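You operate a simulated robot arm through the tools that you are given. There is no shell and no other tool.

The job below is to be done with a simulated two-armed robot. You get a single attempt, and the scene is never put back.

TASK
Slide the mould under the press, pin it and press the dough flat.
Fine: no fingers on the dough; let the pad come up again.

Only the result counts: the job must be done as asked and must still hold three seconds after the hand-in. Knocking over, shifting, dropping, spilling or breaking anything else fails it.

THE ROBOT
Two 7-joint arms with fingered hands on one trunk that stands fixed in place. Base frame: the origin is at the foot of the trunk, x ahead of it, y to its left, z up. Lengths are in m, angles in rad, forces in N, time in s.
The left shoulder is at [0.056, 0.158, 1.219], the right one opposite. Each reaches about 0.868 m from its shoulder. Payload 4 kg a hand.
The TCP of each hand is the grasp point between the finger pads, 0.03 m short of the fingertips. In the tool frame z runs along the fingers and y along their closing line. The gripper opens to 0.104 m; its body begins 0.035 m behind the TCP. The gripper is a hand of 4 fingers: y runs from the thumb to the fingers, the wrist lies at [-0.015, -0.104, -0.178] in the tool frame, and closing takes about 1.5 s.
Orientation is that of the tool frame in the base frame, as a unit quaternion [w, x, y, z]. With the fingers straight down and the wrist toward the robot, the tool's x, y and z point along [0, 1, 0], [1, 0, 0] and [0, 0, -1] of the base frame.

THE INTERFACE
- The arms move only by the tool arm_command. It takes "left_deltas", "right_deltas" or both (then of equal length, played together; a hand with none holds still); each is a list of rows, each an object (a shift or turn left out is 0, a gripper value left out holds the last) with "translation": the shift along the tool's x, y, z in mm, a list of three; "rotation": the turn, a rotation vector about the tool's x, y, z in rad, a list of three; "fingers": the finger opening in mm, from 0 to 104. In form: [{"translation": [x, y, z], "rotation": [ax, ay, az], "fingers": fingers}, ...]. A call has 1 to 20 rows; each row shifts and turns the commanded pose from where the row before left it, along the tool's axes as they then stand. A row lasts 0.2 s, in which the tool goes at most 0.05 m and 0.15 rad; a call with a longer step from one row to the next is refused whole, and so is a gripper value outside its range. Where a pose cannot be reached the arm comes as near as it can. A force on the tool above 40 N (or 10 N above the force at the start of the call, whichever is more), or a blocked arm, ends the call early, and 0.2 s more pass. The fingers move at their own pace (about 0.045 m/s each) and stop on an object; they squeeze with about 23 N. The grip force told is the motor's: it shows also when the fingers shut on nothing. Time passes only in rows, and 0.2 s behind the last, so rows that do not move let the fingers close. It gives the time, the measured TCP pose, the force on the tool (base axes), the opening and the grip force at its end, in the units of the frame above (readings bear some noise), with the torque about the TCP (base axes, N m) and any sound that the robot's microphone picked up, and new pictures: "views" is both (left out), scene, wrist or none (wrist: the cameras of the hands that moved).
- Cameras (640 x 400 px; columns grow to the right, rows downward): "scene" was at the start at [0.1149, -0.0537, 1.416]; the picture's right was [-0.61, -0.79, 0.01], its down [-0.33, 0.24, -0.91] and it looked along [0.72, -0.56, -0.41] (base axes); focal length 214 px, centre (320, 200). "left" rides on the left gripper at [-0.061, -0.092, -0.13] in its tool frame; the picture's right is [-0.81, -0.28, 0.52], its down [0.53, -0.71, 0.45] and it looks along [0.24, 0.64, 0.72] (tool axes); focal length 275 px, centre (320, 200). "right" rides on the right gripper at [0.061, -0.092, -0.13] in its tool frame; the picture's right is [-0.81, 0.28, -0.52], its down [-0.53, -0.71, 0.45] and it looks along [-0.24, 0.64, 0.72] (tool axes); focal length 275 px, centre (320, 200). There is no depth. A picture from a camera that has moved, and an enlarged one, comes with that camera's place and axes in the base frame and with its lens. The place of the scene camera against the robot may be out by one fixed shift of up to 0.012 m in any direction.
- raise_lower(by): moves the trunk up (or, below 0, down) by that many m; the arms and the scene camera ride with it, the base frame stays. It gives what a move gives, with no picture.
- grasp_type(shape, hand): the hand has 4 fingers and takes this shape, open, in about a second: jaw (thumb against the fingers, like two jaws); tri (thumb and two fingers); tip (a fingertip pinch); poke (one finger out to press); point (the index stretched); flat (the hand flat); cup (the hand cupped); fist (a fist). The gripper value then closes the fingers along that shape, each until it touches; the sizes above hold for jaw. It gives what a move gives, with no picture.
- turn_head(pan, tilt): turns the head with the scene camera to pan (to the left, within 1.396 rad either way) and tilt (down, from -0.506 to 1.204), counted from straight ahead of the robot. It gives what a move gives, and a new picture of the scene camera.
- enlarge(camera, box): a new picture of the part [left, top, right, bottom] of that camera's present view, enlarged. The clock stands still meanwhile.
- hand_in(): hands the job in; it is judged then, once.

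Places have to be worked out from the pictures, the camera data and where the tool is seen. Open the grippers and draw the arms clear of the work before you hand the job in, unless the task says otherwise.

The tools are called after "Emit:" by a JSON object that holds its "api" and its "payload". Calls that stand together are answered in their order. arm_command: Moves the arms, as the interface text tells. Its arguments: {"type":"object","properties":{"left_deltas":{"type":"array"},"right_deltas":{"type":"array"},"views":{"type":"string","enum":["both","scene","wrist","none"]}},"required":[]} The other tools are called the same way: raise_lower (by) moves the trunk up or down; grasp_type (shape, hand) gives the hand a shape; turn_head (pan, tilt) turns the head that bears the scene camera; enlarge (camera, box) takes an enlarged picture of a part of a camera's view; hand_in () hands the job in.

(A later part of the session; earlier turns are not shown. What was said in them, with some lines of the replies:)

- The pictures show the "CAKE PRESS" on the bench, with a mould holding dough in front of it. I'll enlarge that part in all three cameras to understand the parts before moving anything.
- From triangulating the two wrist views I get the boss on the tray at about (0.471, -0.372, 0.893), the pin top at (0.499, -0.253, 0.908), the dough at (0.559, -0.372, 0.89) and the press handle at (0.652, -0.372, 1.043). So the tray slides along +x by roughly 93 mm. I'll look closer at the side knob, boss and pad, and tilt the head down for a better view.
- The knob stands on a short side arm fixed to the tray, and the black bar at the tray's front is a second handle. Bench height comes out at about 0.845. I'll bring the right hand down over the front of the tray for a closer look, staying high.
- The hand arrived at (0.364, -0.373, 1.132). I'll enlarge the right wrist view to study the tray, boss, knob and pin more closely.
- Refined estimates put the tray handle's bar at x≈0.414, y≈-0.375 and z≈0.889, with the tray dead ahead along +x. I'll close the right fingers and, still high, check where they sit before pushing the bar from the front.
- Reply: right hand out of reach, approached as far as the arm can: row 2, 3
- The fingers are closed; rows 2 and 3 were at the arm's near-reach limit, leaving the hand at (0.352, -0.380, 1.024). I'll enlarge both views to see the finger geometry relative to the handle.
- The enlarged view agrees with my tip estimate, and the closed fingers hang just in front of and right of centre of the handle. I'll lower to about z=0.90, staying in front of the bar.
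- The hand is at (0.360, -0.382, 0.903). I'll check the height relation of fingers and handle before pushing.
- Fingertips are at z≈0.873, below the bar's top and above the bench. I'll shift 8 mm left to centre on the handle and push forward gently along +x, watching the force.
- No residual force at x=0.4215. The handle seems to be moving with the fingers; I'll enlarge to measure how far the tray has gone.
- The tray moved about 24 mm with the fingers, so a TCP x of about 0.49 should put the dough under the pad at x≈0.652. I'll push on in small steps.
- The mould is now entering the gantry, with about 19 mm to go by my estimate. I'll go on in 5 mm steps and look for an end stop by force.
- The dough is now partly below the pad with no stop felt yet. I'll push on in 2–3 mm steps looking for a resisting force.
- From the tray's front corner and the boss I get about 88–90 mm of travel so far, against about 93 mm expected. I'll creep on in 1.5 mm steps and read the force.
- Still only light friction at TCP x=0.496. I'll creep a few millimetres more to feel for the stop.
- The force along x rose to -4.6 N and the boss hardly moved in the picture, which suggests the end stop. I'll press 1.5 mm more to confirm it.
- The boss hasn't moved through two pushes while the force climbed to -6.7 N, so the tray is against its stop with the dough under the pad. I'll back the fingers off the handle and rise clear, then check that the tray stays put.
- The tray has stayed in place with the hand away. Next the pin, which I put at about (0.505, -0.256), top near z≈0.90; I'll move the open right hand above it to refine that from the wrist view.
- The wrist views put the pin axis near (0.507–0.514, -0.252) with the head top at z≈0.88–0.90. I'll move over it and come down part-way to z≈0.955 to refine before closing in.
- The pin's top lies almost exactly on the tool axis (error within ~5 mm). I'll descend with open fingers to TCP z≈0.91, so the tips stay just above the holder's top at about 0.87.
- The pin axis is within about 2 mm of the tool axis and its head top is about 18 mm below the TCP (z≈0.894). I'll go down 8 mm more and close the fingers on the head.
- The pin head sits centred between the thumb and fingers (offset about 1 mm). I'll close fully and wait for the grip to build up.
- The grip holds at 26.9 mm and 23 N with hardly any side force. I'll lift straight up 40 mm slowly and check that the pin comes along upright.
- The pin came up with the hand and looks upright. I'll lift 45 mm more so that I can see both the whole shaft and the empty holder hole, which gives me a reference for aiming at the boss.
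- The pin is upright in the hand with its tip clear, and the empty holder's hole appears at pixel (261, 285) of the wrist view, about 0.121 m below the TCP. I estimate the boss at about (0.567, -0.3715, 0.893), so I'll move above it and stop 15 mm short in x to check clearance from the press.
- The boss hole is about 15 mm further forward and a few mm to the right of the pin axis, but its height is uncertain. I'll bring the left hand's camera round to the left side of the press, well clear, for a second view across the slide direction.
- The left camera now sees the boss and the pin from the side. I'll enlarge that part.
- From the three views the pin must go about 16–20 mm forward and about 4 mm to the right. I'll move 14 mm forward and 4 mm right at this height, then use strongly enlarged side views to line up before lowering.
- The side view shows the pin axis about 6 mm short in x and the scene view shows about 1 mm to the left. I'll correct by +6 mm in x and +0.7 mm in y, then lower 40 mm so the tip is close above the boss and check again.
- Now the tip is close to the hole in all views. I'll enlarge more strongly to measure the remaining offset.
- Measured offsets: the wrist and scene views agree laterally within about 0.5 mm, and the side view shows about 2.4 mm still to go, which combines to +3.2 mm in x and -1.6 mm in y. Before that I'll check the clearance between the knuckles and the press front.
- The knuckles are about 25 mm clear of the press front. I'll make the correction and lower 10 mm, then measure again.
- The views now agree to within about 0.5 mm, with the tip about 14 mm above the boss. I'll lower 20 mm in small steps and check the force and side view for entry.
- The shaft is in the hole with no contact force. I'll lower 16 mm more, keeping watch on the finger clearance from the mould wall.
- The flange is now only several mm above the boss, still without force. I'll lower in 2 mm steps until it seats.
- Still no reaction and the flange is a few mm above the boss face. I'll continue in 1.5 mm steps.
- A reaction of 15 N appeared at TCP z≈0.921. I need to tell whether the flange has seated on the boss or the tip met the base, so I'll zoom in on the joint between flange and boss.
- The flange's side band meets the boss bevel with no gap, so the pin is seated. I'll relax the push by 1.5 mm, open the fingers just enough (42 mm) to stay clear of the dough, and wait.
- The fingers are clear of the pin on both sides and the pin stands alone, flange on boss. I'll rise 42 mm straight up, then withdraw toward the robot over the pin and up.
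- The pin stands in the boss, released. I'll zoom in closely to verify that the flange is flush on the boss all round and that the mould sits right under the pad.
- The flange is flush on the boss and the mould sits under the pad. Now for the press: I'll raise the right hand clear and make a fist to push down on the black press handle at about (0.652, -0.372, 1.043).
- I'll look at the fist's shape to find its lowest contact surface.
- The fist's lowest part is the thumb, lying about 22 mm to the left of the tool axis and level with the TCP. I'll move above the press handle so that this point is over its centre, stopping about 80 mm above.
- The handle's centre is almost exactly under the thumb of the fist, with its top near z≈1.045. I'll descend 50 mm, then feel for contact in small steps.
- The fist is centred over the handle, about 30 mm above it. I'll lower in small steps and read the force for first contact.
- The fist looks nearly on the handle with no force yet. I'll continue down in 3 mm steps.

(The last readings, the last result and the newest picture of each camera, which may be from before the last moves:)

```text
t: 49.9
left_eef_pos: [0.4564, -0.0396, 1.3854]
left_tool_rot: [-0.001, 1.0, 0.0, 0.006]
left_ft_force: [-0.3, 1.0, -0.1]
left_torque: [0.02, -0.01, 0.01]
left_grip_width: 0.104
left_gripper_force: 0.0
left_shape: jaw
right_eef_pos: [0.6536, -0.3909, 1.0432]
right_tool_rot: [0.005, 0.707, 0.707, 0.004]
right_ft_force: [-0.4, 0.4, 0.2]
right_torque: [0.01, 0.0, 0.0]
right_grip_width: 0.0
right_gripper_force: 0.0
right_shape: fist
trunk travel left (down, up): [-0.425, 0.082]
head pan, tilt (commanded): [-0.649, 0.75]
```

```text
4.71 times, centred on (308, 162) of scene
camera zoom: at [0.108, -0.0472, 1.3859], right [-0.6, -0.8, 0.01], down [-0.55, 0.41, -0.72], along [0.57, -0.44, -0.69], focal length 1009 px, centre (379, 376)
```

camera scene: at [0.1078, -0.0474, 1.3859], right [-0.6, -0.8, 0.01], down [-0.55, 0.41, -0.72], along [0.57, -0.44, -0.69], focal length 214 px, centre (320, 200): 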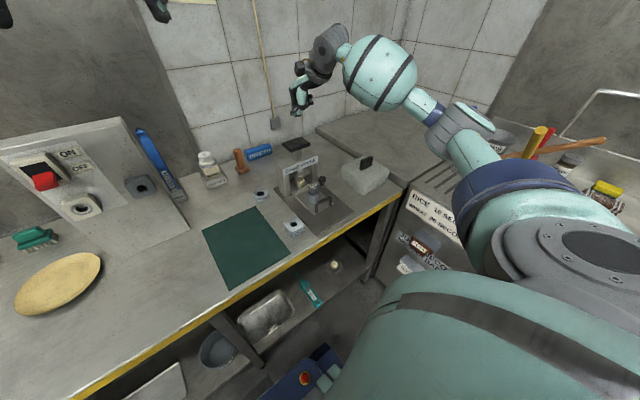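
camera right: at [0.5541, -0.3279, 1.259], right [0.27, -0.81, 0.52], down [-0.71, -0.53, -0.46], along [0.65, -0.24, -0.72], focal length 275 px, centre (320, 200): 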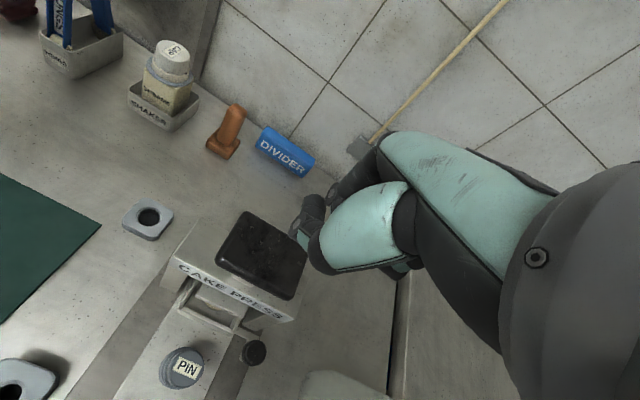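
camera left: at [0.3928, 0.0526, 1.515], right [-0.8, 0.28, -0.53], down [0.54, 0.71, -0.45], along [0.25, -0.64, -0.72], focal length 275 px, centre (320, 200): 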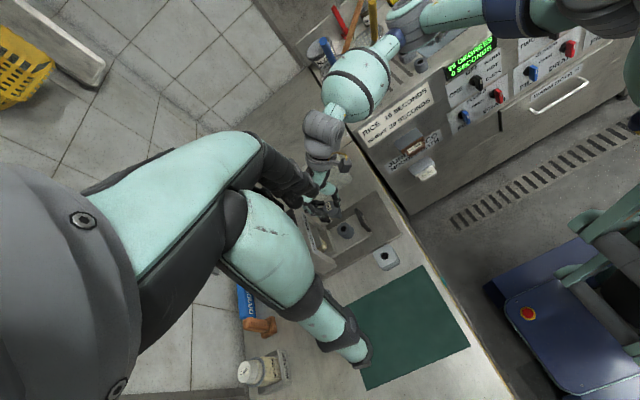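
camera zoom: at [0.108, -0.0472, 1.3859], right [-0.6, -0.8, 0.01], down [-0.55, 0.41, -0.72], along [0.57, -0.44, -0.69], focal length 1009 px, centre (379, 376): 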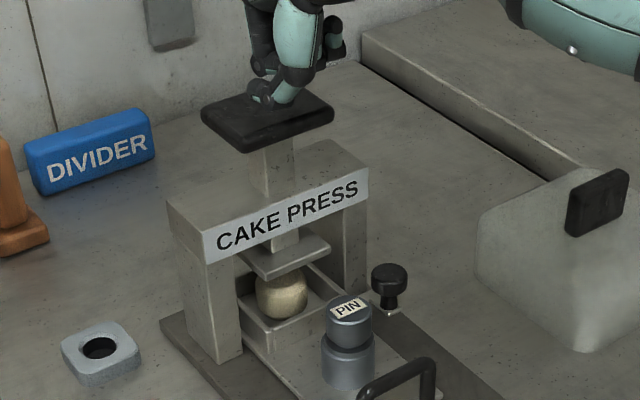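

Still no contact force at z=1.043. I'll continue down in 2–3 mm steps.

Emit:
{"api": "arm_command", "payload": {"right_deltas": [{"translation": [0, 0, 2.5]}, {"translation": [0, 0, 2.5]}, {"translation": [0, 0, 0]}], "views": "none"}}

Emit:
{"api": "enlarge", "payload": {"camera": "scene", "box": [280, 120, 335, 205]}}

```text
t: 50.7
left_eef_pos: [0.4555, -0.0397, 1.3859]
left_tool_rot: [-0.001, 1.0, 0.0, 0.005]
left_ft_force: [0.3, 0.2, -0.8]
left_torque: [0.01, 0.0, -0.03]
left_grip_width: 0.1037
left_gripper_force: 0.1
left_shape: jaw
right_eef_pos: [0.6544, -0.3904, 1.0393]
right_tool_rot: [0.004, 0.707, 0.707, 0.004]
right_ft_force: [0.1, 0.1, -0.1]
right_torque: [-0.01, 0.03, -0.03]
right_grip_width: 0.0
right_gripper_force: 0.0
right_shape: fist
trunk travel left (down, up): [-0.425, 0.082]
head pan, tilt (commanded): [-0.649, 0.75]
```

```text
4.71 times, centred on (308, 162) of scene
camera zoom: at [0.108, -0.0471, 1.3859], right [-0.6, -0.8, 0.01], down [-0.55, 0.41, -0.72], along [0.57, -0.44, -0.69], focal length 1009 px, centre (379, 376)
```

zoom: 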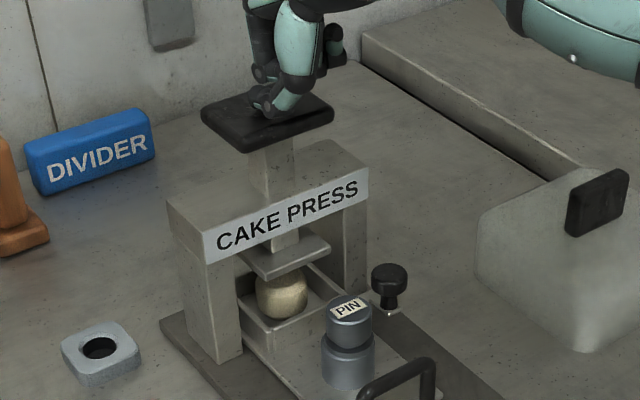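

The thumb is visually on the handle top now. I'll continue in 2 mm steps, reading the force each time.

Emit:
{"api": "arm_command", "payload": {"right_deltas": [{"translation": [0, 0, 2]}, {"translation": [0, 0, 2]}, {"translation": [0, 0, 2]}, {"translation": [0, 0, 0]}], "views": "none"}}

Emit:
{"api": "enlarge", "payload": {"camera": "scene", "box": [285, 125, 330, 195]}}

Emit:
{"api": "enlarge", "payload": {"camera": "right", "box": [240, 130, 400, 300]}}

```text
t: 51.7
left_eef_pos: [0.4558, -0.0387, 1.385]
left_tool_rot: [0.0, 1.0, 0.0, 0.006]
left_ft_force: [0.2, 0.1, 0.7]
left_torque: [0.01, -0.02, 0.0]
left_grip_width: 0.104
left_gripper_force: 0.1
left_shape: jaw
right_eef_pos: [0.6534, -0.3911, 1.0324]
right_tool_rot: [0.004, 0.707, 0.707, 0.004]
right_ft_force: [0.7, 0.3, 0.5]
right_torque: [0.03, -0.05, 0.02]
right_grip_width: 0.0
right_gripper_force: 0.0
right_shape: fist
trunk travel left (down, up): [-0.425, 0.082]
head pan, tilt (commanded): [-0.649, 0.75]
```

```text
5.71 times, centred on (308, 160) of scene
camera zoom: at [0.108, -0.0471, 1.3859], right [-0.6, -0.8, 0.01], down [-0.55, 0.41, -0.72], along [0.57, -0.44, -0.69], focal length 1226 px, centre (391, 429)
```

zoom: 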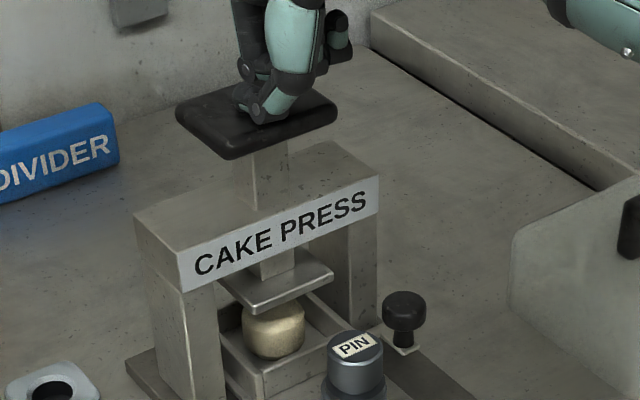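

```text
2.35 times, centred on (320, 215) of right
camera zoom: at [0.5594, -0.3285, 1.1619], right [0.27, -0.81, 0.52], down [-0.71, -0.53, -0.46], along [0.65, -0.24, -0.72], focal length 648 px, centre (320, 165)
```

zoom: 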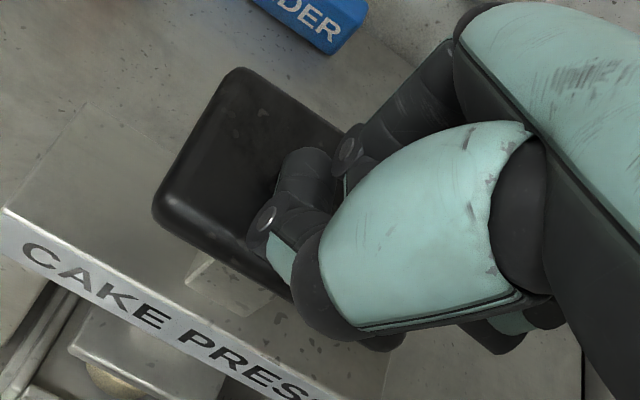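

No force yet, and the handle hasn't moved. I'll go on down in 2 mm steps.

Emit:
{"api": "arm_command", "payload": {"right_deltas": [{"translation": [0, 0, 2]}, {"translation": [0, 0, 2]}, {"translation": [0, 0, 2]}, {"translation": [0, 0, 0]}], "views": "none"}}

Emit:
{"api": "enlarge", "payload": {"camera": "scene", "box": [285, 125, 330, 195]}}

```text
t: 52.7
left_eef_pos: [0.4558, -0.0394, 1.3842]
left_tool_rot: [-0.001, 1.0, 0.0, 0.007]
left_ft_force: [-0.1, -1.1, 0.3]
left_torque: [0.0, 0.0, 0.0]
left_grip_width: 0.104
left_gripper_force: 0.0
left_shape: jaw
right_eef_pos: [0.6534, -0.3915, 1.0257]
right_tool_rot: [0.005, 0.707, 0.707, 0.003]
right_ft_force: [0.0, -0.1, 1.0]
right_torque: [0.04, -0.01, 0.04]
right_grip_width: 0.0001
right_gripper_force: 0.1
right_shape: fist
trunk travel left (down, up): [-0.425, 0.082]
head pan, tilt (commanded): [-0.649, 0.75]
```

```text
5.71 times, centred on (308, 160) of scene
camera zoom: at [0.1079, -0.0471, 1.3859], right [-0.6, -0.8, 0.01], down [-0.55, 0.41, -0.72], along [0.57, -0.44, -0.69], focal length 1226 px, centre (391, 429)
```

zoom: 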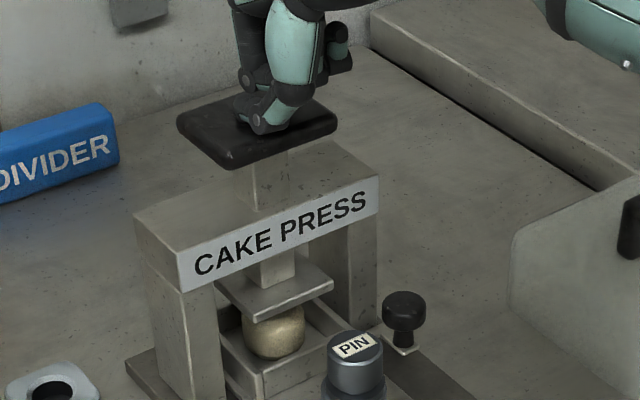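

The handle and pad are now moving down together with only about 1 N. I'll keep pressing in 3 mm steps.

Emit:
{"api": "arm_command", "payload": {"right_deltas": [{"translation": [0, 0, 3]}, {"translation": [0, 0, 3]}, {"translation": [0, 0, 3]}, {"translation": [0, 0, 0]}], "views": "none"}}

Emit:
{"api": "enlarge", "payload": {"camera": "scene", "box": [285, 125, 330, 195]}}

```text
t: 53.7
left_eef_pos: [0.4537, -0.0401, 1.3849]
left_tool_rot: [0.0, 1.0, 0.0, 0.006]
left_ft_force: [0.4, 0.1, 0.5]
left_torque: [0.0, 0.02, 0.01]
left_grip_width: 0.104
left_gripper_force: 0.1
left_shape: jaw
right_eef_pos: [0.6531, -0.3918, 1.0168]
right_tool_rot: [0.004, 0.707, 0.707, 0.003]
right_ft_force: [1.2, 0.2, 1.5]
right_torque: [0.01, -0.03, -0.03]
right_grip_width: 0.0002
right_gripper_force: 0.0
right_shape: fist
trunk travel left (down, up): [-0.425, 0.082]
head pan, tilt (commanded): [-0.649, 0.75]
```

```text
5.71 times, centred on (308, 160) of scene
camera zoom: at [0.1079, -0.0471, 1.3859], right [-0.6, -0.8, 0.01], down [-0.55, 0.41, -0.72], along [0.57, -0.44, -0.69], focal length 1226 px, centre (391, 429)
```

zoom: 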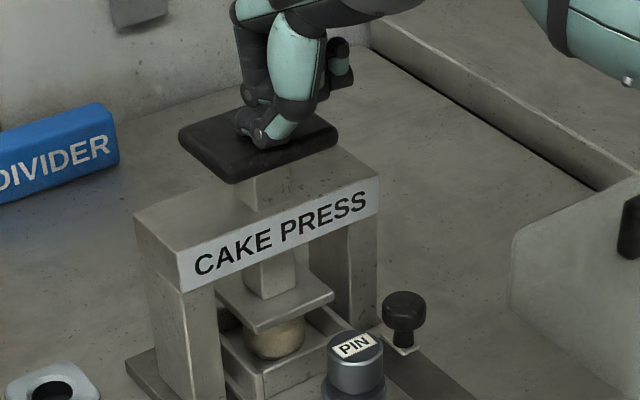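

The pad has come down another 9 mm and is nearing the dough. I'll continue in 3 mm steps.

Emit:
{"api": "arm_command", "payload": {"right_deltas": [{"translation": [0, 0, 3]}, {"translation": [0, 0, 3]}, {"translation": [0, 0, 2]}, {"translation": [0, 0, 0]}], "views": "none"}}

Emit:
{"api": "enlarge", "payload": {"camera": "scene", "box": [285, 125, 330, 195]}}

```text
t: 54.7
left_eef_pos: [0.4554, -0.0397, 1.3853]
left_tool_rot: [0.0, 1.0, 0.0, 0.006]
left_ft_force: [-0.4, 0.1, 0.3]
left_torque: [-0.02, -0.01, 0.02]
left_grip_width: 0.1039
left_gripper_force: 0.1
left_shape: jaw
right_eef_pos: [0.6527, -0.3915, 1.0094]
right_tool_rot: [0.005, 0.707, 0.707, 0.003]
right_ft_force: [0.1, 0.7, 2.2]
right_torque: [-0.01, 0.0, 0.02]
right_grip_width: 0.0
right_gripper_force: 0.0
right_shape: fist
trunk travel left (down, up): [-0.425, 0.082]
head pan, tilt (commanded): [-0.649, 0.75]
```

```text
5.71 times, centred on (308, 160) of scene
camera zoom: at [0.1078, -0.047, 1.3859], right [-0.6, -0.8, 0.01], down [-0.55, 0.41, -0.72], along [0.57, -0.44, -0.69], focal length 1226 px, centre (391, 429)
```

zoom: 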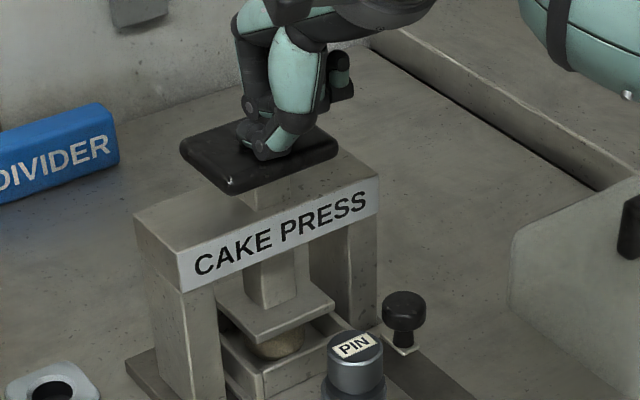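

The pad is now about at the dough's top and the force is only 2 N. I'll keep pressing in 2–3 mm steps, watching for the dough's resistance.

Emit:
{"api": "arm_command", "payload": {"right_deltas": [{"translation": [0, 0, 2.5]}, {"translation": [0, 0, 2.5]}, {"translation": [0, 0, 2.5]}, {"translation": [0, 0, 0]}], "views": "none"}}

Emit:
{"api": "enlarge", "payload": {"camera": "scene", "box": [285, 125, 330, 195]}}

```text
t: 55.7
left_eef_pos: [0.4564, -0.0396, 1.3847]
left_tool_rot: [0.0, 1.0, 0.0, 0.006]
left_ft_force: [0.7, 0.3, 0.5]
left_torque: [0.03, 0.01, -0.03]
left_grip_width: 0.1039
left_gripper_force: 0.1
left_shape: jaw
right_eef_pos: [0.6522, -0.3917, 1.0017]
right_tool_rot: [0.005, 0.707, 0.707, 0.004]
right_ft_force: [-0.8, -0.2, 6.0]
right_torque: [0.11, -0.14, 0.01]
right_grip_width: 0.0
right_gripper_force: 0.0
right_shape: fist
trunk travel left (down, up): [-0.425, 0.082]
head pan, tilt (commanded): [-0.649, 0.75]
```

```text
5.71 times, centred on (308, 160) of scene
camera zoom: at [0.1071, -0.0468, 1.386], right [-0.6, -0.8, 0.01], down [-0.55, 0.41, -0.72], along [0.57, -0.44, -0.69], focal length 1226 px, centre (391, 429)
```

zoom: 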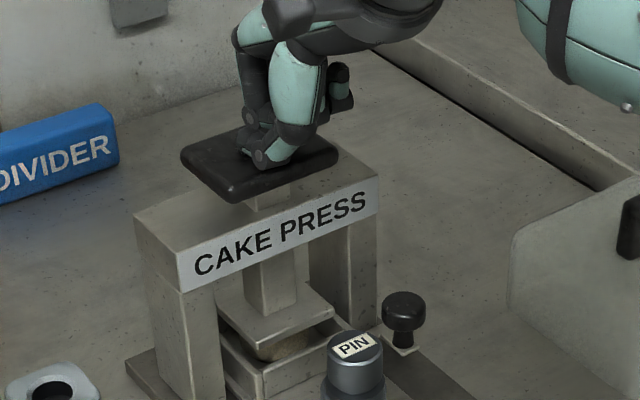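

The force has risen to 6 N: the pad is on the dough. I'll keep pressing in 2 mm steps.

Emit:
{"api": "arm_command", "payload": {"right_deltas": [{"translation": [0, 0, 2]}, {"translation": [0, 0, 2]}, {"translation": [0, 0, 2]}, {"translation": [0, 0, 0]}], "views": "none"}}

Emit:
{"api": "enlarge", "payload": {"camera": "scene", "box": [285, 125, 330, 195]}}

```text
t: 56.7
left_eef_pos: [0.4553, -0.0376, 1.3856]
left_tool_rot: [0.0, 1.0, 0.0, 0.006]
left_ft_force: [0.4, 0.0, 0.7]
left_torque: [0.0, 0.02, -0.03]
left_grip_width: 0.104
left_gripper_force: 0.0
left_shape: jaw
right_eef_pos: [0.6529, -0.3913, 0.9955]
right_tool_rot: [0.004, 0.707, 0.707, 0.003]
right_ft_force: [-0.8, 0.3, 5.7]
right_torque: [0.08, -0.08, 0.03]
right_grip_width: 0.0001
right_gripper_force: 0.0
right_shape: fist
trunk travel left (down, up): [-0.425, 0.082]
head pan, tilt (commanded): [-0.649, 0.75]
```

```text
5.71 times, centred on (308, 160) of scene
camera zoom: at [0.1072, -0.0467, 1.386], right [-0.6, -0.8, 0.01], down [-0.55, 0.41, -0.72], along [0.57, -0.44, -0.69], focal length 1226 px, centre (391, 429)
```

zoom: 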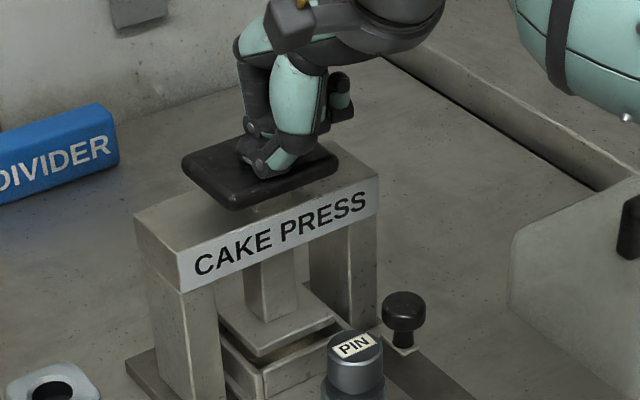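

The dough is yielding at about 6 N. I'll carry on in 2 mm steps.

Emit:
{"api": "arm_command", "payload": {"right_deltas": [{"translation": [0, 0, 2]}, {"translation": [0, 0, 2]}, {"translation": [0, 0, 2]}, {"translation": [0, 0, 0]}], "views": "none"}}

Emit:
{"api": "enlarge", "payload": {"camera": "scene", "box": [285, 125, 330, 195]}}

```text
t: 57.7
left_eef_pos: [0.4544, -0.0389, 1.3865]
left_tool_rot: [0.0, 1.0, 0.0, 0.006]
left_ft_force: [0.3, -0.5, 1.1]
left_torque: [-0.01, -0.02, -0.01]
left_grip_width: 0.1039
left_gripper_force: 0.1
left_shape: jaw
right_eef_pos: [0.6533, -0.3912, 0.991]
right_tool_rot: [0.005, 0.707, 0.707, 0.004]
right_ft_force: [-0.5, -1.1, 5.7]
right_torque: [0.11, -0.07, 0.0]
right_grip_width: 0.0002
right_gripper_force: 0.0
right_shape: fist
trunk travel left (down, up): [-0.425, 0.082]
head pan, tilt (commanded): [-0.649, 0.75]
```

```text
5.71 times, centred on (308, 160) of scene
camera zoom: at [0.1066, -0.0468, 1.386], right [-0.6, -0.8, 0.01], down [-0.55, 0.41, -0.72], along [0.57, -0.44, -0.69], focal length 1226 px, centre (391, 429)
```

zoom: 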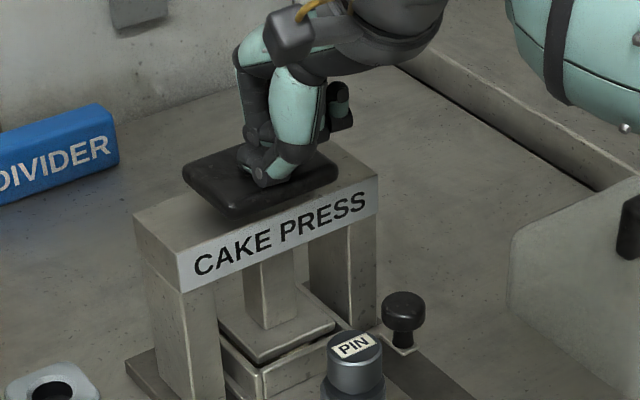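

The pad has reached the mould's rim level, still at about 6 N. I'll press on gently into the mould.

Emit:
{"api": "arm_command", "payload": {"right_deltas": [{"translation": [0, 0, 2]}, {"translation": [0, 0, 2]}, {"translation": [0, 0, 2]}, {"translation": [0, 0, 0]}], "views": "none"}}

Emit:
{"api": "enlarge", "payload": {"camera": "scene", "box": [290, 150, 325, 195]}}

```text
t: 58.7
left_eef_pos: [0.4537, -0.0379, 1.3868]
left_tool_rot: [0.0, 1.0, 0.0, 0.006]
left_ft_force: [-0.1, 0.2, -0.3]
left_torque: [0.0, 0.01, 0.01]
left_grip_width: 0.1038
left_gripper_force: 0.2
left_shape: jaw
right_eef_pos: [0.6514, -0.3909, 0.9865]
right_tool_rot: [0.006, 0.707, 0.708, 0.006]
right_ft_force: [-2.8, -1.8, 14.0]
right_torque: [0.22, -0.14, 0.03]
right_grip_width: 0.0001
right_gripper_force: 0.2
right_shape: fist
trunk travel left (down, up): [-0.425, 0.082]
head pan, tilt (commanded): [-0.649, 0.75]
```

```text
8.89 times, centred on (308, 172) of scene
camera zoom: at [0.1054, -0.0463, 1.3862], right [-0.6, -0.8, 0.01], down [-0.55, 0.41, -0.73], along [0.57, -0.44, -0.69], focal length 1906 px, centre (431, 444)
```

zoom: 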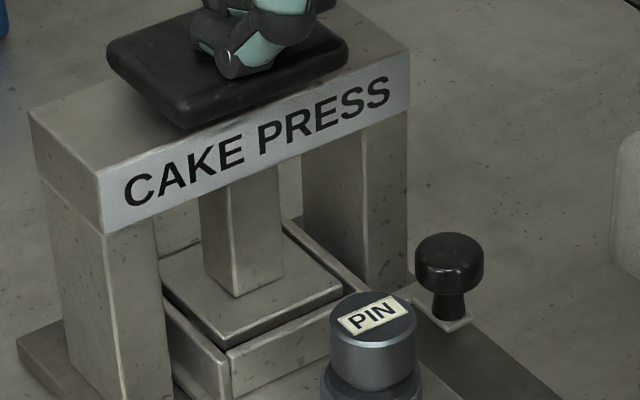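

The force rose to 14 N. I need to see whether the pad is entering the mould squarely or catching on its rim, so I'll zoom in.

Emit:
{"api": "enlarge", "payload": {"camera": "scene", "box": [290, 172, 314, 196]}}

Emit:
{"api": "enlarge", "payload": {"camera": "left", "box": [310, 215, 350, 255]}}

Emit:
{"api": "enlarge", "payload": {"camera": "right", "box": [180, 200, 340, 360]}}

```text
16.00 times, centred on (302, 184) of scene
camera zoom: at [0.1054, -0.0463, 1.3862], right [-0.6, -0.8, 0.01], down [-0.55, 0.41, -0.73], along [0.57, -0.44, -0.69], focal length 3432 px, centre (608, 456)
```

zoom: 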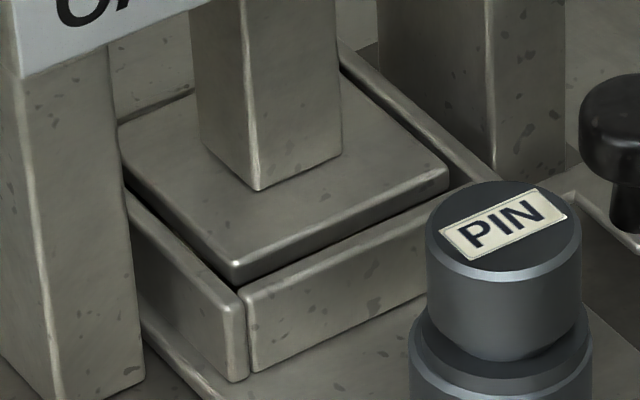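

```text
10.00 times, centred on (330, 235) of left
camera zoom: at [0.3902, 0.0533, 1.5159], right [-0.8, 0.27, -0.53], down [0.54, 0.71, -0.45], along [0.25, -0.64, -0.72], focal length 2753 px, centre (220, -150)
```

zoom: 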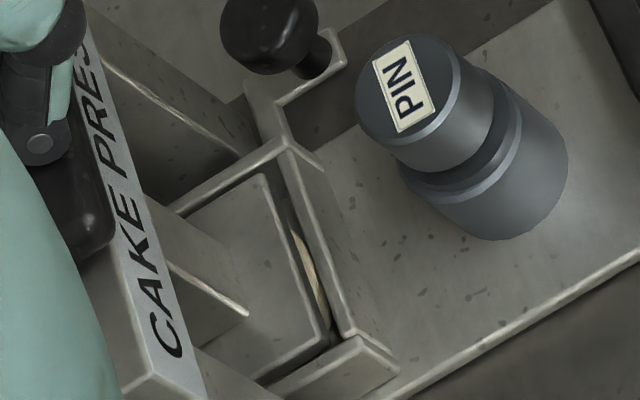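

```text
2.50 times, centred on (260, 280) of right
camera zoom: at [0.5581, -0.3284, 1.1151], right [0.27, -0.81, 0.52], down [-0.71, -0.53, -0.47], along [0.66, -0.25, -0.71], focal length 688 px, centre (470, 0)
```

zoom: 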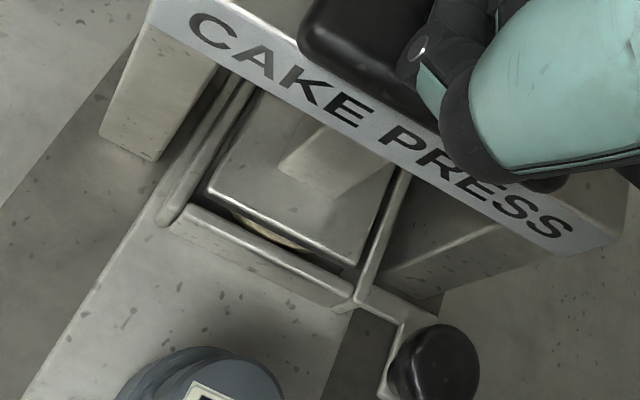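

The pad fits inside the mould with a gap all round, and the dough is spreading under it. I'll press further in 1.5 mm steps.

Emit:
{"api": "arm_command", "payload": {"right_deltas": [{"translation": [0, 0, 1.5]}, {"translation": [0, 0, 1.5]}, {"translation": [0, 0, 1.5]}, {"translation": [0, 0, 0]}], "views": "none"}}

Emit:
{"api": "enlarge", "payload": {"camera": "scene", "box": [290, 172, 314, 196]}}

Emit:
{"api": "enlarge", "payload": {"camera": "left", "box": [310, 215, 350, 255]}}

```text
t: 59.7
left_eef_pos: [0.4516, -0.0371, 1.3878]
left_tool_rot: [0.0, 1.0, 0.0, 0.008]
left_ft_force: [0.2, 0.5, 0.0]
left_torque: [-0.02, 0.0, 0.0]
left_grip_width: 0.1039
left_gripper_force: 0.0
left_shape: jaw
right_eef_pos: [0.6518, -0.3915, 0.9848]
right_tool_rot: [0.007, 0.708, 0.706, 0.006]
right_ft_force: [-5.0, -4.3, 27.6]
right_torque: [0.47, -0.02, 0.15]
right_grip_width: 0.096
right_gripper_force: 0.1
right_shape: fist
trunk travel left (down, up): [-0.425, 0.082]
head pan, tilt (commanded): [-0.649, 0.75]
```

```text
16.00 times, centred on (302, 184) of scene
camera zoom: at [0.1026, -0.0458, 1.3865], right [-0.6, -0.8, 0.01], down [-0.55, 0.41, -0.73], along [0.58, -0.44, -0.69], focal length 3432 px, centre (608, 456)
```

zoom: 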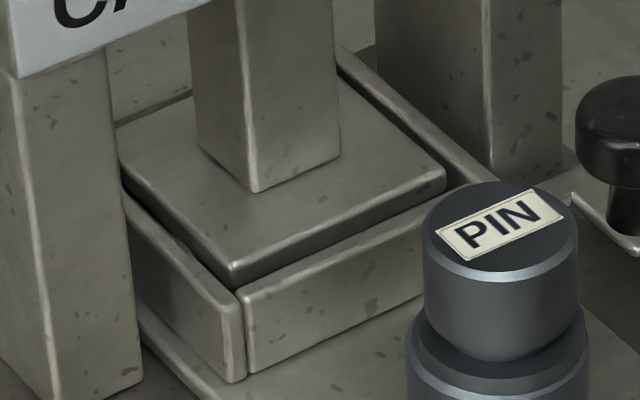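

```text
10.00 times, centred on (330, 235) of left
camera zoom: at [0.3876, 0.0539, 1.5166], right [-0.8, 0.27, -0.53], down [0.54, 0.71, -0.45], along [0.26, -0.64, -0.72], focal length 2753 px, centre (220, -150)
```

zoom: 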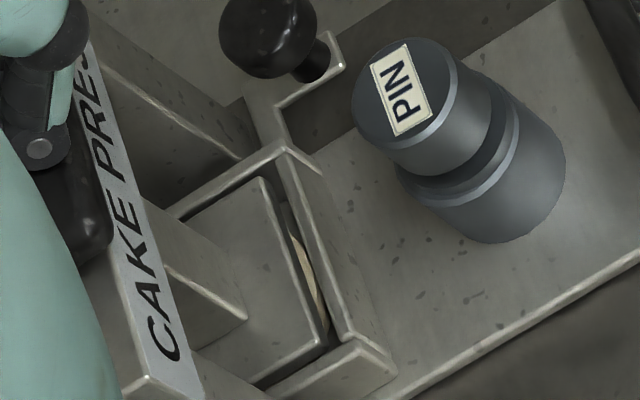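

The force is now 27.6 N and the pad has hardly moved further, so it looks bottomed out; the grip-width reading also changed, so I'll check the fist and the handle against the gantry.

Emit:
{"api": "enlarge", "payload": {"camera": "scene", "box": [285, 130, 330, 180]}}

Emit:
{"api": "enlarge", "payload": {"camera": "right", "box": [240, 130, 400, 300]}}

```text
8.00 times, centred on (308, 155) of scene
camera zoom: at [0.1026, -0.0458, 1.3865], right [-0.6, -0.8, 0.01], down [-0.55, 0.41, -0.73], along [0.58, -0.44, -0.69], focal length 1716 px, centre (420, 560)
```

zoom: 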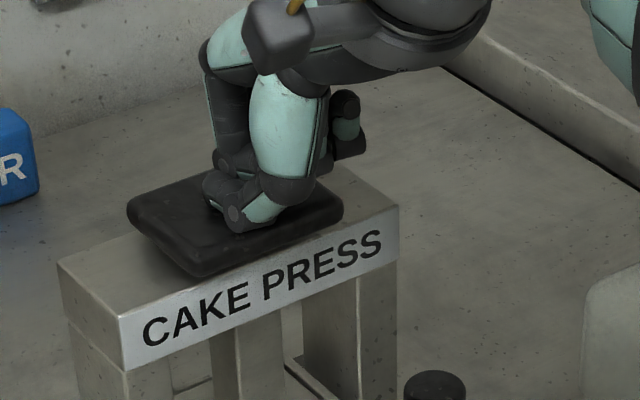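

```text
2.35 times, centred on (320, 215) of right
camera zoom: at [0.5568, -0.3283, 1.1136], right [0.26, -0.81, 0.52], down [-0.7, -0.53, -0.47], along [0.66, -0.25, -0.71], focal length 648 px, centre (320, 165)
```

zoom: 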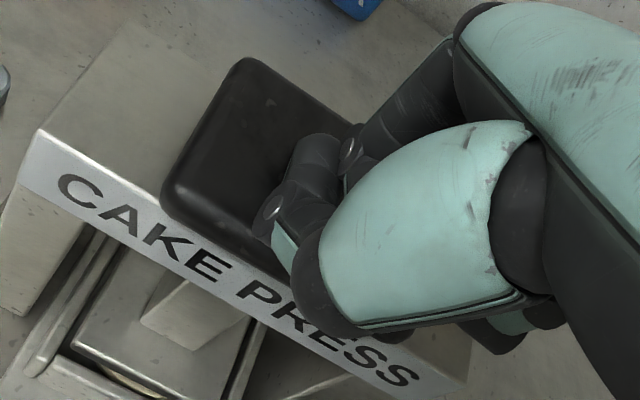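

The handle is down close to the gantry top. I'll press up to about 38 N and hold briefly to be sure that the dough is fully flattened.

Emit:
{"api": "arm_command", "payload": {"right_deltas": [{"translation": [0, 0, 1]}, {"translation": [0, 0, 1]}, {"translation": [0, 0, 0]}, {"translation": [0, 0, 0]}, {"translation": [0, 0, 0]}], "views": "none"}}

Emit:
{"api": "enlarge", "payload": {"camera": "scene", "box": [290, 172, 314, 196]}}

Emit:
{"api": "enlarge", "payload": {"camera": "left", "box": [310, 215, 350, 255]}}

Emit:
{"api": "enlarge", "payload": {"camera": "scene", "box": [285, 130, 330, 180]}}

```text
t: 60.9
left_eef_pos: [0.4494, -0.0374, 1.3871]
left_tool_rot: [0.0, 1.0, 0.0, 0.007]
left_ft_force: [-0.9, 0.0, -0.5]
left_torque: [0.01, -0.04, 0.01]
left_grip_width: 0.1039
left_gripper_force: 0.1
left_shape: jaw
right_eef_pos: [0.651, -0.3911, 0.9851]
right_tool_rot: [0.009, 0.708, 0.706, 0.008]
right_ft_force: [-8.0, -5.6, 33.7]
right_torque: [0.59, 0.01, 0.16]
right_grip_width: 0.0957
right_gripper_force: 0.1
right_shape: fist
trunk travel left (down, up): [-0.425, 0.082]
head pan, tilt (commanded): [-0.649, 0.75]
```

```text
16.00 times, centred on (302, 184) of scene
camera zoom: at [0.1014, -0.0457, 1.3865], right [-0.6, -0.8, 0.01], down [-0.55, 0.41, -0.73], along [0.58, -0.44, -0.69], focal length 3432 px, centre (608, 456)
```

zoom: 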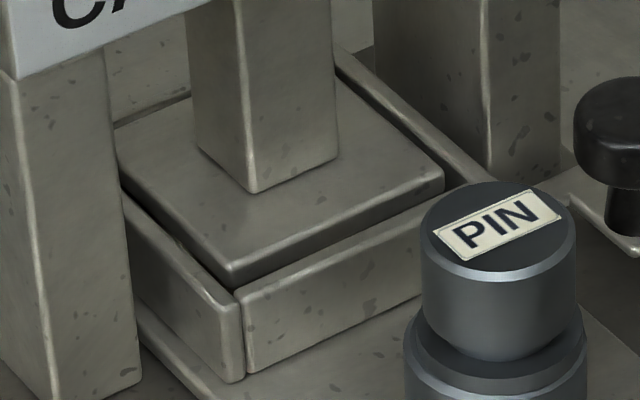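

```text
10.00 times, centred on (330, 235) of left
camera zoom: at [0.3864, 0.0539, 1.5169], right [-0.8, 0.27, -0.53], down [0.54, 0.71, -0.45], along [0.26, -0.64, -0.72], focal length 2753 px, centre (220, -150)
```

zoom: 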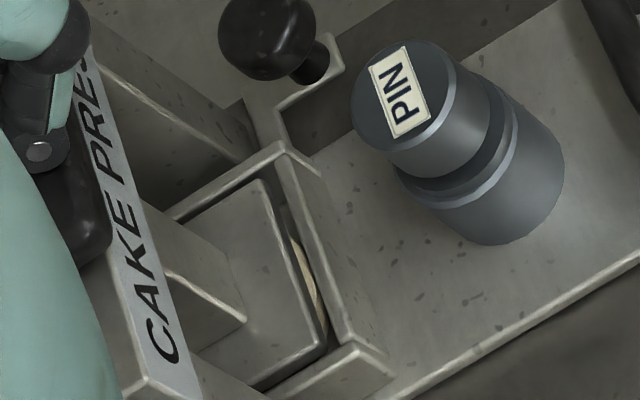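

```text
8.00 times, centred on (308, 155) of scene
camera zoom: at [0.1014, -0.0457, 1.3865], right [-0.6, -0.8, 0.01], down [-0.55, 0.41, -0.73], along [0.58, -0.44, -0.69], focal length 1716 px, centre (420, 560)
```

zoom: 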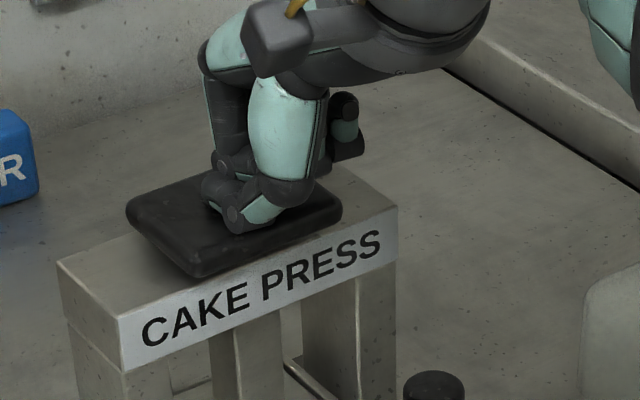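

Pushing from 28 N to 34 N brought no further travel, so the pad is at the bottom and the dough is flat. I'll now lift slowly and let the pad come up with the hand.

Emit:
{"api": "arm_command", "payload": {"right_deltas": [{"translation": [0, 0, -3]}, {"translation": [0, 0, -4]}, {"translation": [0, 0, -5]}, {"translation": [0, 0, -5]}, {"translation": [0, 0, -5]}, {"translation": [0, 0, -5]}, {"translation": [0, 0, -5]}, {"translation": [0, 0, -5]}, {"translation": [0, 0, 0]}], "views": "none"}}

Emit:
{"api": "enlarge", "payload": {"camera": "scene", "box": [280, 120, 335, 205]}}

Emit:
{"api": "enlarge", "payload": {"camera": "left", "box": [310, 215, 350, 255]}}

```text
t: 62.9
left_eef_pos: [0.456, -0.0387, 1.3852]
left_tool_rot: [-0.001, 1.0, 0.0, 0.006]
left_ft_force: [0.3, -0.3, -0.3]
left_torque: [0.01, -0.02, -0.03]
left_grip_width: 0.1039
left_gripper_force: 0.2
left_shape: jaw
right_eef_pos: [0.6538, -0.3923, 1.014]
right_tool_rot: [0.004, 0.707, 0.707, 0.003]
right_ft_force: [-0.7, 0.0, -0.6]
right_torque: [-0.03, 0.0, 0.04]
right_grip_width: 0.0
right_gripper_force: 0.1
right_shape: fist
trunk travel left (down, up): [-0.425, 0.082]
head pan, tilt (commanded): [-0.649, 0.75]
```

```text
4.71 times, centred on (308, 162) of scene
camera zoom: at [0.1081, -0.0472, 1.3859], right [-0.6, -0.8, 0.01], down [-0.55, 0.41, -0.72], along [0.57, -0.44, -0.69], focal length 1009 px, centre (379, 376)
```

zoom: 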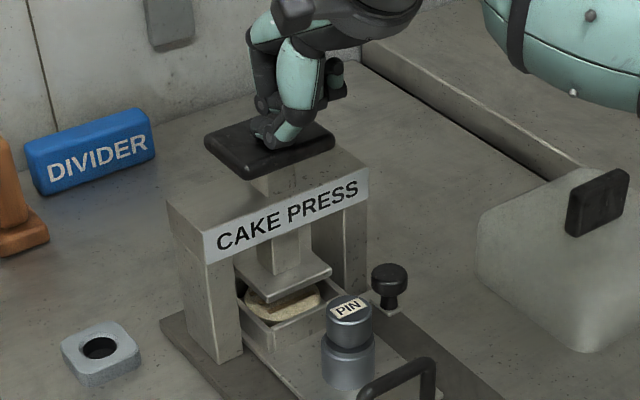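

```text
10.00 times, centred on (330, 235) of left
camera zoom: at [0.3928, 0.0524, 1.5152], right [-0.8, 0.28, -0.53], down [0.54, 0.71, -0.45], along [0.25, -0.64, -0.72], focal length 2753 px, centre (220, -150)
```

zoom: 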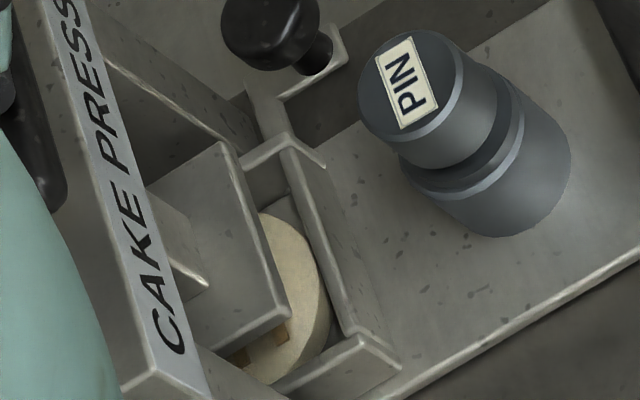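

The pad is rising and the dough underneath is now a flat disc. I'll lift the rest of the way slowly until the hand leaves the handle.

Emit:
{"api": "arm_command", "payload": {"right_deltas": [{"translation": [0, 0, -4]}, {"translation": [0, 0, -4]}, {"translation": [0, 0, -4]}, {"translation": [0, 0, -4]}, {"translation": [0, 0, -5]}, {"translation": [0, 0, -10]}, {"translation": [0, 0, -20]}, {"translation": [0, 0, -30]}, {"translation": [0, 0, -30]}, {"translation": [0, 0, 0]}], "views": "both"}}

Emit:
{"api": "enlarge", "payload": {"camera": "scene", "box": [280, 120, 335, 205]}}

Emit:
{"api": "enlarge", "payload": {"camera": "left", "box": [310, 210, 360, 260]}}

```text
t: 65.1
left_eef_pos: [0.4555, -0.0398, 1.3863]
left_tool_rot: [-0.001, 1.0, 0.0, 0.006]
left_ft_force: [0.4, 0.7, 0.4]
left_torque: [-0.03, 0.02, 0.01]
left_grip_width: 0.1041
left_gripper_force: 0.0
left_shape: jaw
right_eef_pos: [0.6532, -0.3919, 1.1263]
right_tool_rot: [0.005, 0.707, 0.707, 0.004]
right_ft_force: [-0.3, 0.1, -0.1]
right_torque: [0.02, 0.01, -0.02]
right_grip_width: 0.0001
right_gripper_force: 0.0
right_shape: fist
trunk travel left (down, up): [-0.425, 0.082]
head pan, tilt (commanded): [-0.649, 0.75]
camera scene: at [0.1083, -0.0474, 1.3858], right [-0.6, -0.8, 0.01], down [-0.55, 0.41, -0.72], along [0.57, -0.44, -0.69], focal length 214 px, centre (320, 200)
camera right: at [0.5593, -0.3301, 1.2555], right [0.27, -0.81, 0.52], down [-0.71, -0.53, -0.46], along [0.65, -0.25, -0.72], focal length 275 px, centre (320, 200)
```

scene: 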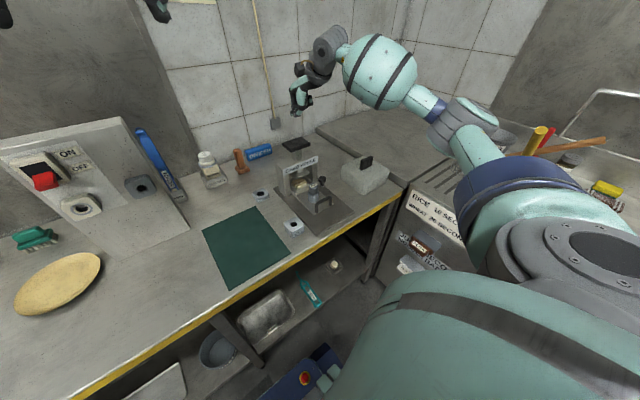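
right: 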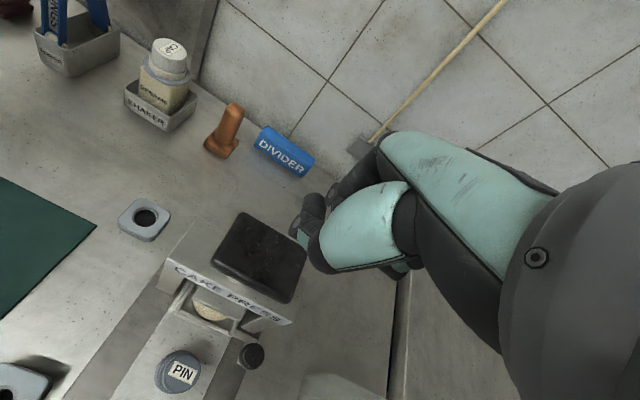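

```text
4.71 times, centred on (308, 162) of scene
camera zoom: at [0.1083, -0.0474, 1.3858], right [-0.6, -0.8, 0.01], down [-0.55, 0.41, -0.72], along [0.57, -0.44, -0.69], focal length 1009 px, centre (379, 376)
```

zoom: 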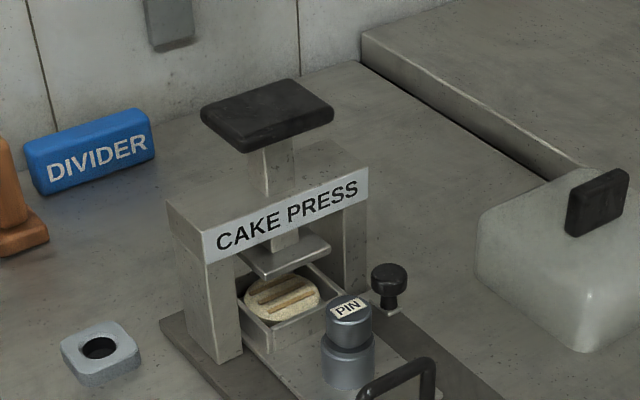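

```text
8.00 times, centred on (335, 235) of left
camera zoom: at [0.393, 0.0521, 1.5151], right [-0.8, 0.28, -0.53], down [0.54, 0.71, -0.45], along [0.25, -0.64, -0.72], focal length 2202 px, centre (200, -80)
```

zoom: 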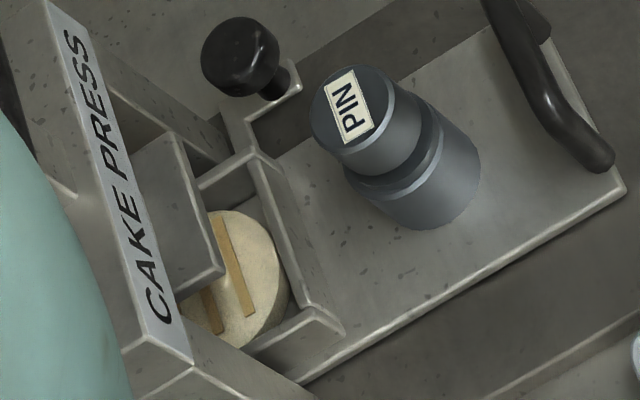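

The pad is back up at its starting height and the dough is a flat, marked disc with the pin still seated. I'll zoom in to confirm the dough's thickness and the pin's seat.

Emit:
{"api": "enlarge", "payload": {"camera": "scene", "box": [290, 172, 320, 198]}}

Emit:
{"api": "enlarge", "payload": {"camera": "right", "box": [130, 240, 290, 400]}}

```text
15.38 times, centred on (305, 185) of scene
camera zoom: at [0.1083, -0.0474, 1.3858], right [-0.6, -0.8, 0.01], down [-0.55, 0.41, -0.72], along [0.57, -0.44, -0.69], focal length 3300 px, centre (551, 431)
```

zoom: 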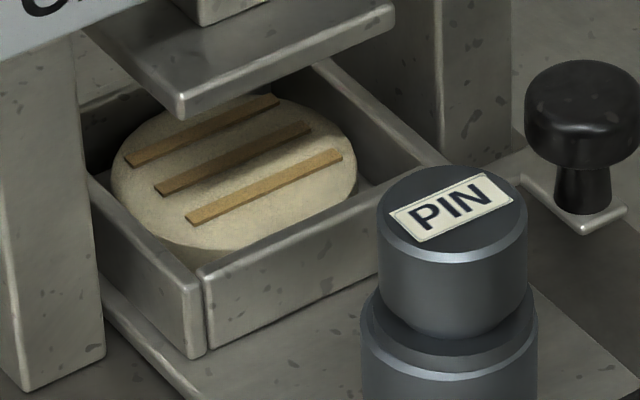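

```text
2.50 times, centred on (210, 320) of right
camera zoom: at [0.5593, -0.3301, 1.2555], right [0.27, -0.81, 0.52], down [-0.71, -0.53, -0.46], along [0.65, -0.25, -0.72], focal length 688 px, centre (595, -100)
```

zoom: 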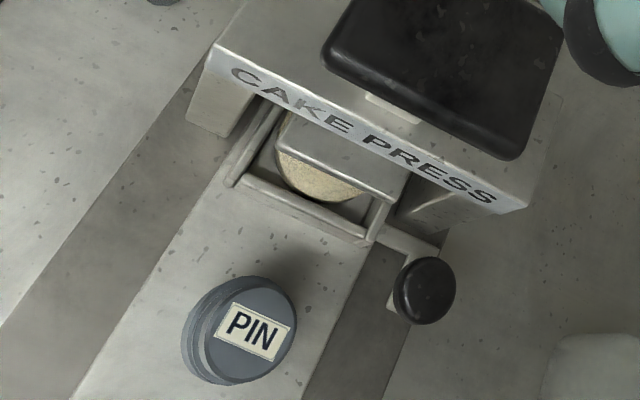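

The dough is flat with the press marks, the pad is up and the pin sits level in the boss. I'll withdraw the right hand up and back, then open it.

Emit:
{"api": "arm_command", "payload": {"right_deltas": [{"translation": [0, 0, -35]}, {"translation": [0, 0, -35]}, {"translation": [0, 0, -35]}, {"translation": [0, -40, -15]}, {"translation": [0, -40, 0]}, {"translation": [0, -40, 0]}, {"translation": [0, -40, 0]}, {"translation": [0, -40, 0]}, {"translation": [0, -30, 0]}, {"translation": [0, 0, 0]}], "views": "none"}}

Emit:
{"api": "grasp_type", "payload": {"shape": "jaw", "hand": "right"}}

Emit:
{"api": "arm_command", "payload": {"right_deltas": [{"translation": [0, 0, 0], "fingers": 104}, {"translation": [0, 0, 0]}, {"translation": [0, 0, 0]}, {"translation": [0, 0, 0]}], "views": "both"}}

Emit:
{"api": "enlarge", "payload": {"camera": "scene", "box": [250, 120, 370, 250]}}

```text
t: 67.3
left_eef_pos: [0.457, -0.0383, 1.3848]
left_tool_rot: [-0.001, 1.0, 0.0, 0.005]
left_ft_force: [0.5, 0.0, -0.1]
left_torque: [-0.01, 0.0, 0.0]
left_grip_width: 0.1037
left_gripper_force: 0.0
left_shape: jaw
right_eef_pos: [0.4191, -0.3896, 1.2418]
right_tool_rot: [0.004, 0.708, 0.707, 0.003]
right_ft_force: [1.2, -0.1, -0.2]
right_torque: [0.01, 0.04, -0.01]
right_grip_width: 0.0001
right_gripper_force: 0.2
right_shape: fist
trunk travel left (down, up): [-0.425, 0.082]
head pan, tilt (commanded): [-0.649, 0.75]
```

```text
t: 68.2
left_eef_pos: [0.4554, -0.0394, 1.3863]
left_tool_rot: [0.0, 1.0, 0.0, 0.006]
left_ft_force: [0.5, -0.2, -0.2]
left_torque: [-0.01, 0.02, 0.01]
left_grip_width: 0.1038
left_gripper_force: 0.0
left_shape: jaw
right_eef_pos: [0.4184, -0.3911, 1.2421]
right_tool_rot: [0.005, 0.707, 0.707, 0.003]
right_ft_force: [0.7, 0.9, 0.2]
right_torque: [-0.02, -0.01, -0.02]
right_grip_width: 0.1035
right_gripper_force: 0.1
right_shape: jaw
trunk travel left (down, up): [-0.425, 0.082]
head pan, tilt (commanded): [-0.649, 0.75]
```

```text
t: 69.2
left_eef_pos: [0.4564, -0.0391, 1.3848]
left_tool_rot: [0.0, 1.0, -0.001, 0.006]
left_ft_force: [-0.4, 0.2, -0.7]
left_torque: [0.0, -0.01, -0.03]
left_grip_width: 0.104
left_gripper_force: 0.1
left_shape: jaw
right_eef_pos: [0.419, -0.3904, 1.2423]
right_tool_rot: [0.004, 0.707, 0.707, 0.003]
right_ft_force: [0.7, -0.6, -0.2]
right_torque: [-0.03, -0.01, -0.01]
right_grip_width: 0.1034
right_gripper_force: 0.1
right_shape: jaw
trunk travel left (down, up): [-0.425, 0.082]
head pan, tilt (commanded): [-0.649, 0.75]
camera scene: at [0.1078, -0.0472, 1.3859], right [-0.6, -0.8, 0.01], down [-0.55, 0.41, -0.72], along [0.57, -0.44, -0.69], focal length 214 px, centre (320, 200)
camera right: at [0.3254, -0.3274, 1.3719], right [0.27, -0.81, 0.52], down [-0.71, -0.53, -0.46], along [0.65, -0.25, -0.72], focal length 275 px, centre (320, 200)
```

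scene: 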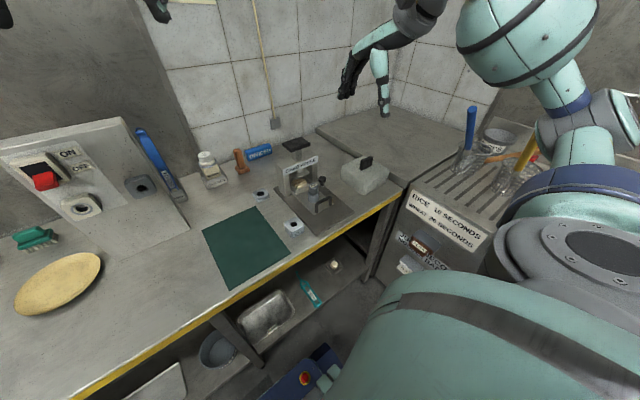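
right: 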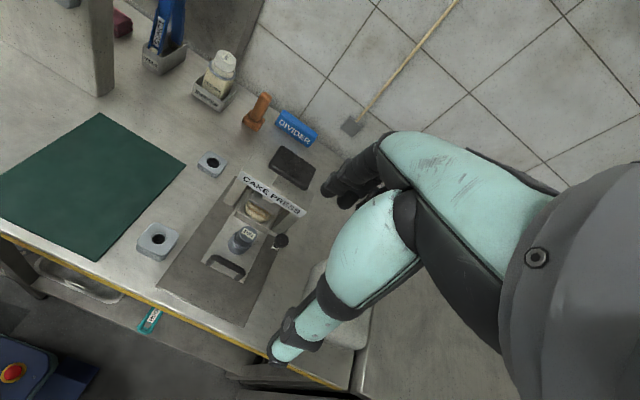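

```text
3.08 times, centred on (310, 185) of scene
camera zoom: at [0.1078, -0.0472, 1.3859], right [-0.6, -0.8, 0.01], down [-0.55, 0.41, -0.72], along [0.57, -0.44, -0.69], focal length 660 px, centre (351, 246)
```

zoom: 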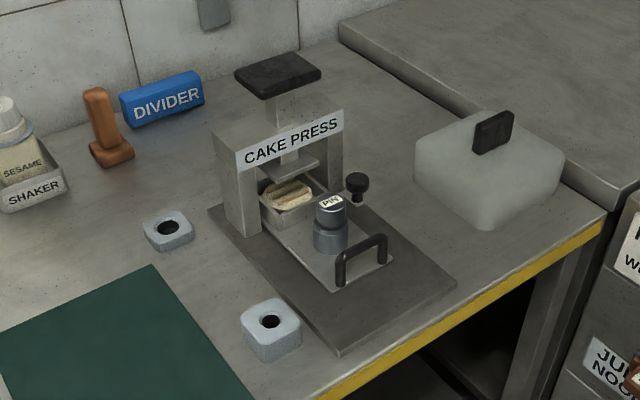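

Both hands are open and clear of the work. The tray is home under the press, the pin is seated, the dough is flat, the pad is up, and nothing else looks disturbed, so I'll hand the job in.

Emit:
{"api": "hand_in", "payload": {}}

```text
The job is handed in.
```

The job is handed in: the mould is under the press and pinned, and the dough is pressed flat. I don't have the judge's result.

- **Mould:** I pushed the tray by its front handle until it met the end stop. It shifted about 1 mm when the pin went in.
- **Pin:** It stands in the boss on the tray with its flange flush on top. I couldn't see whether its tip also goes into the base plate, and I didn't test that by pulling on the tray.
- **Dough:** The pad reached the bottom of its travel, where pushing from about 28 N to 34 N moved it no further. The dough is now a flat, marked disc. The fingers never touched it.
- **Pad:** It rose by itself as I lifted the hand and is back at its starting height.

Both hands are open and clear of the work, and nothing else on the bench looked moved in the last pictures.
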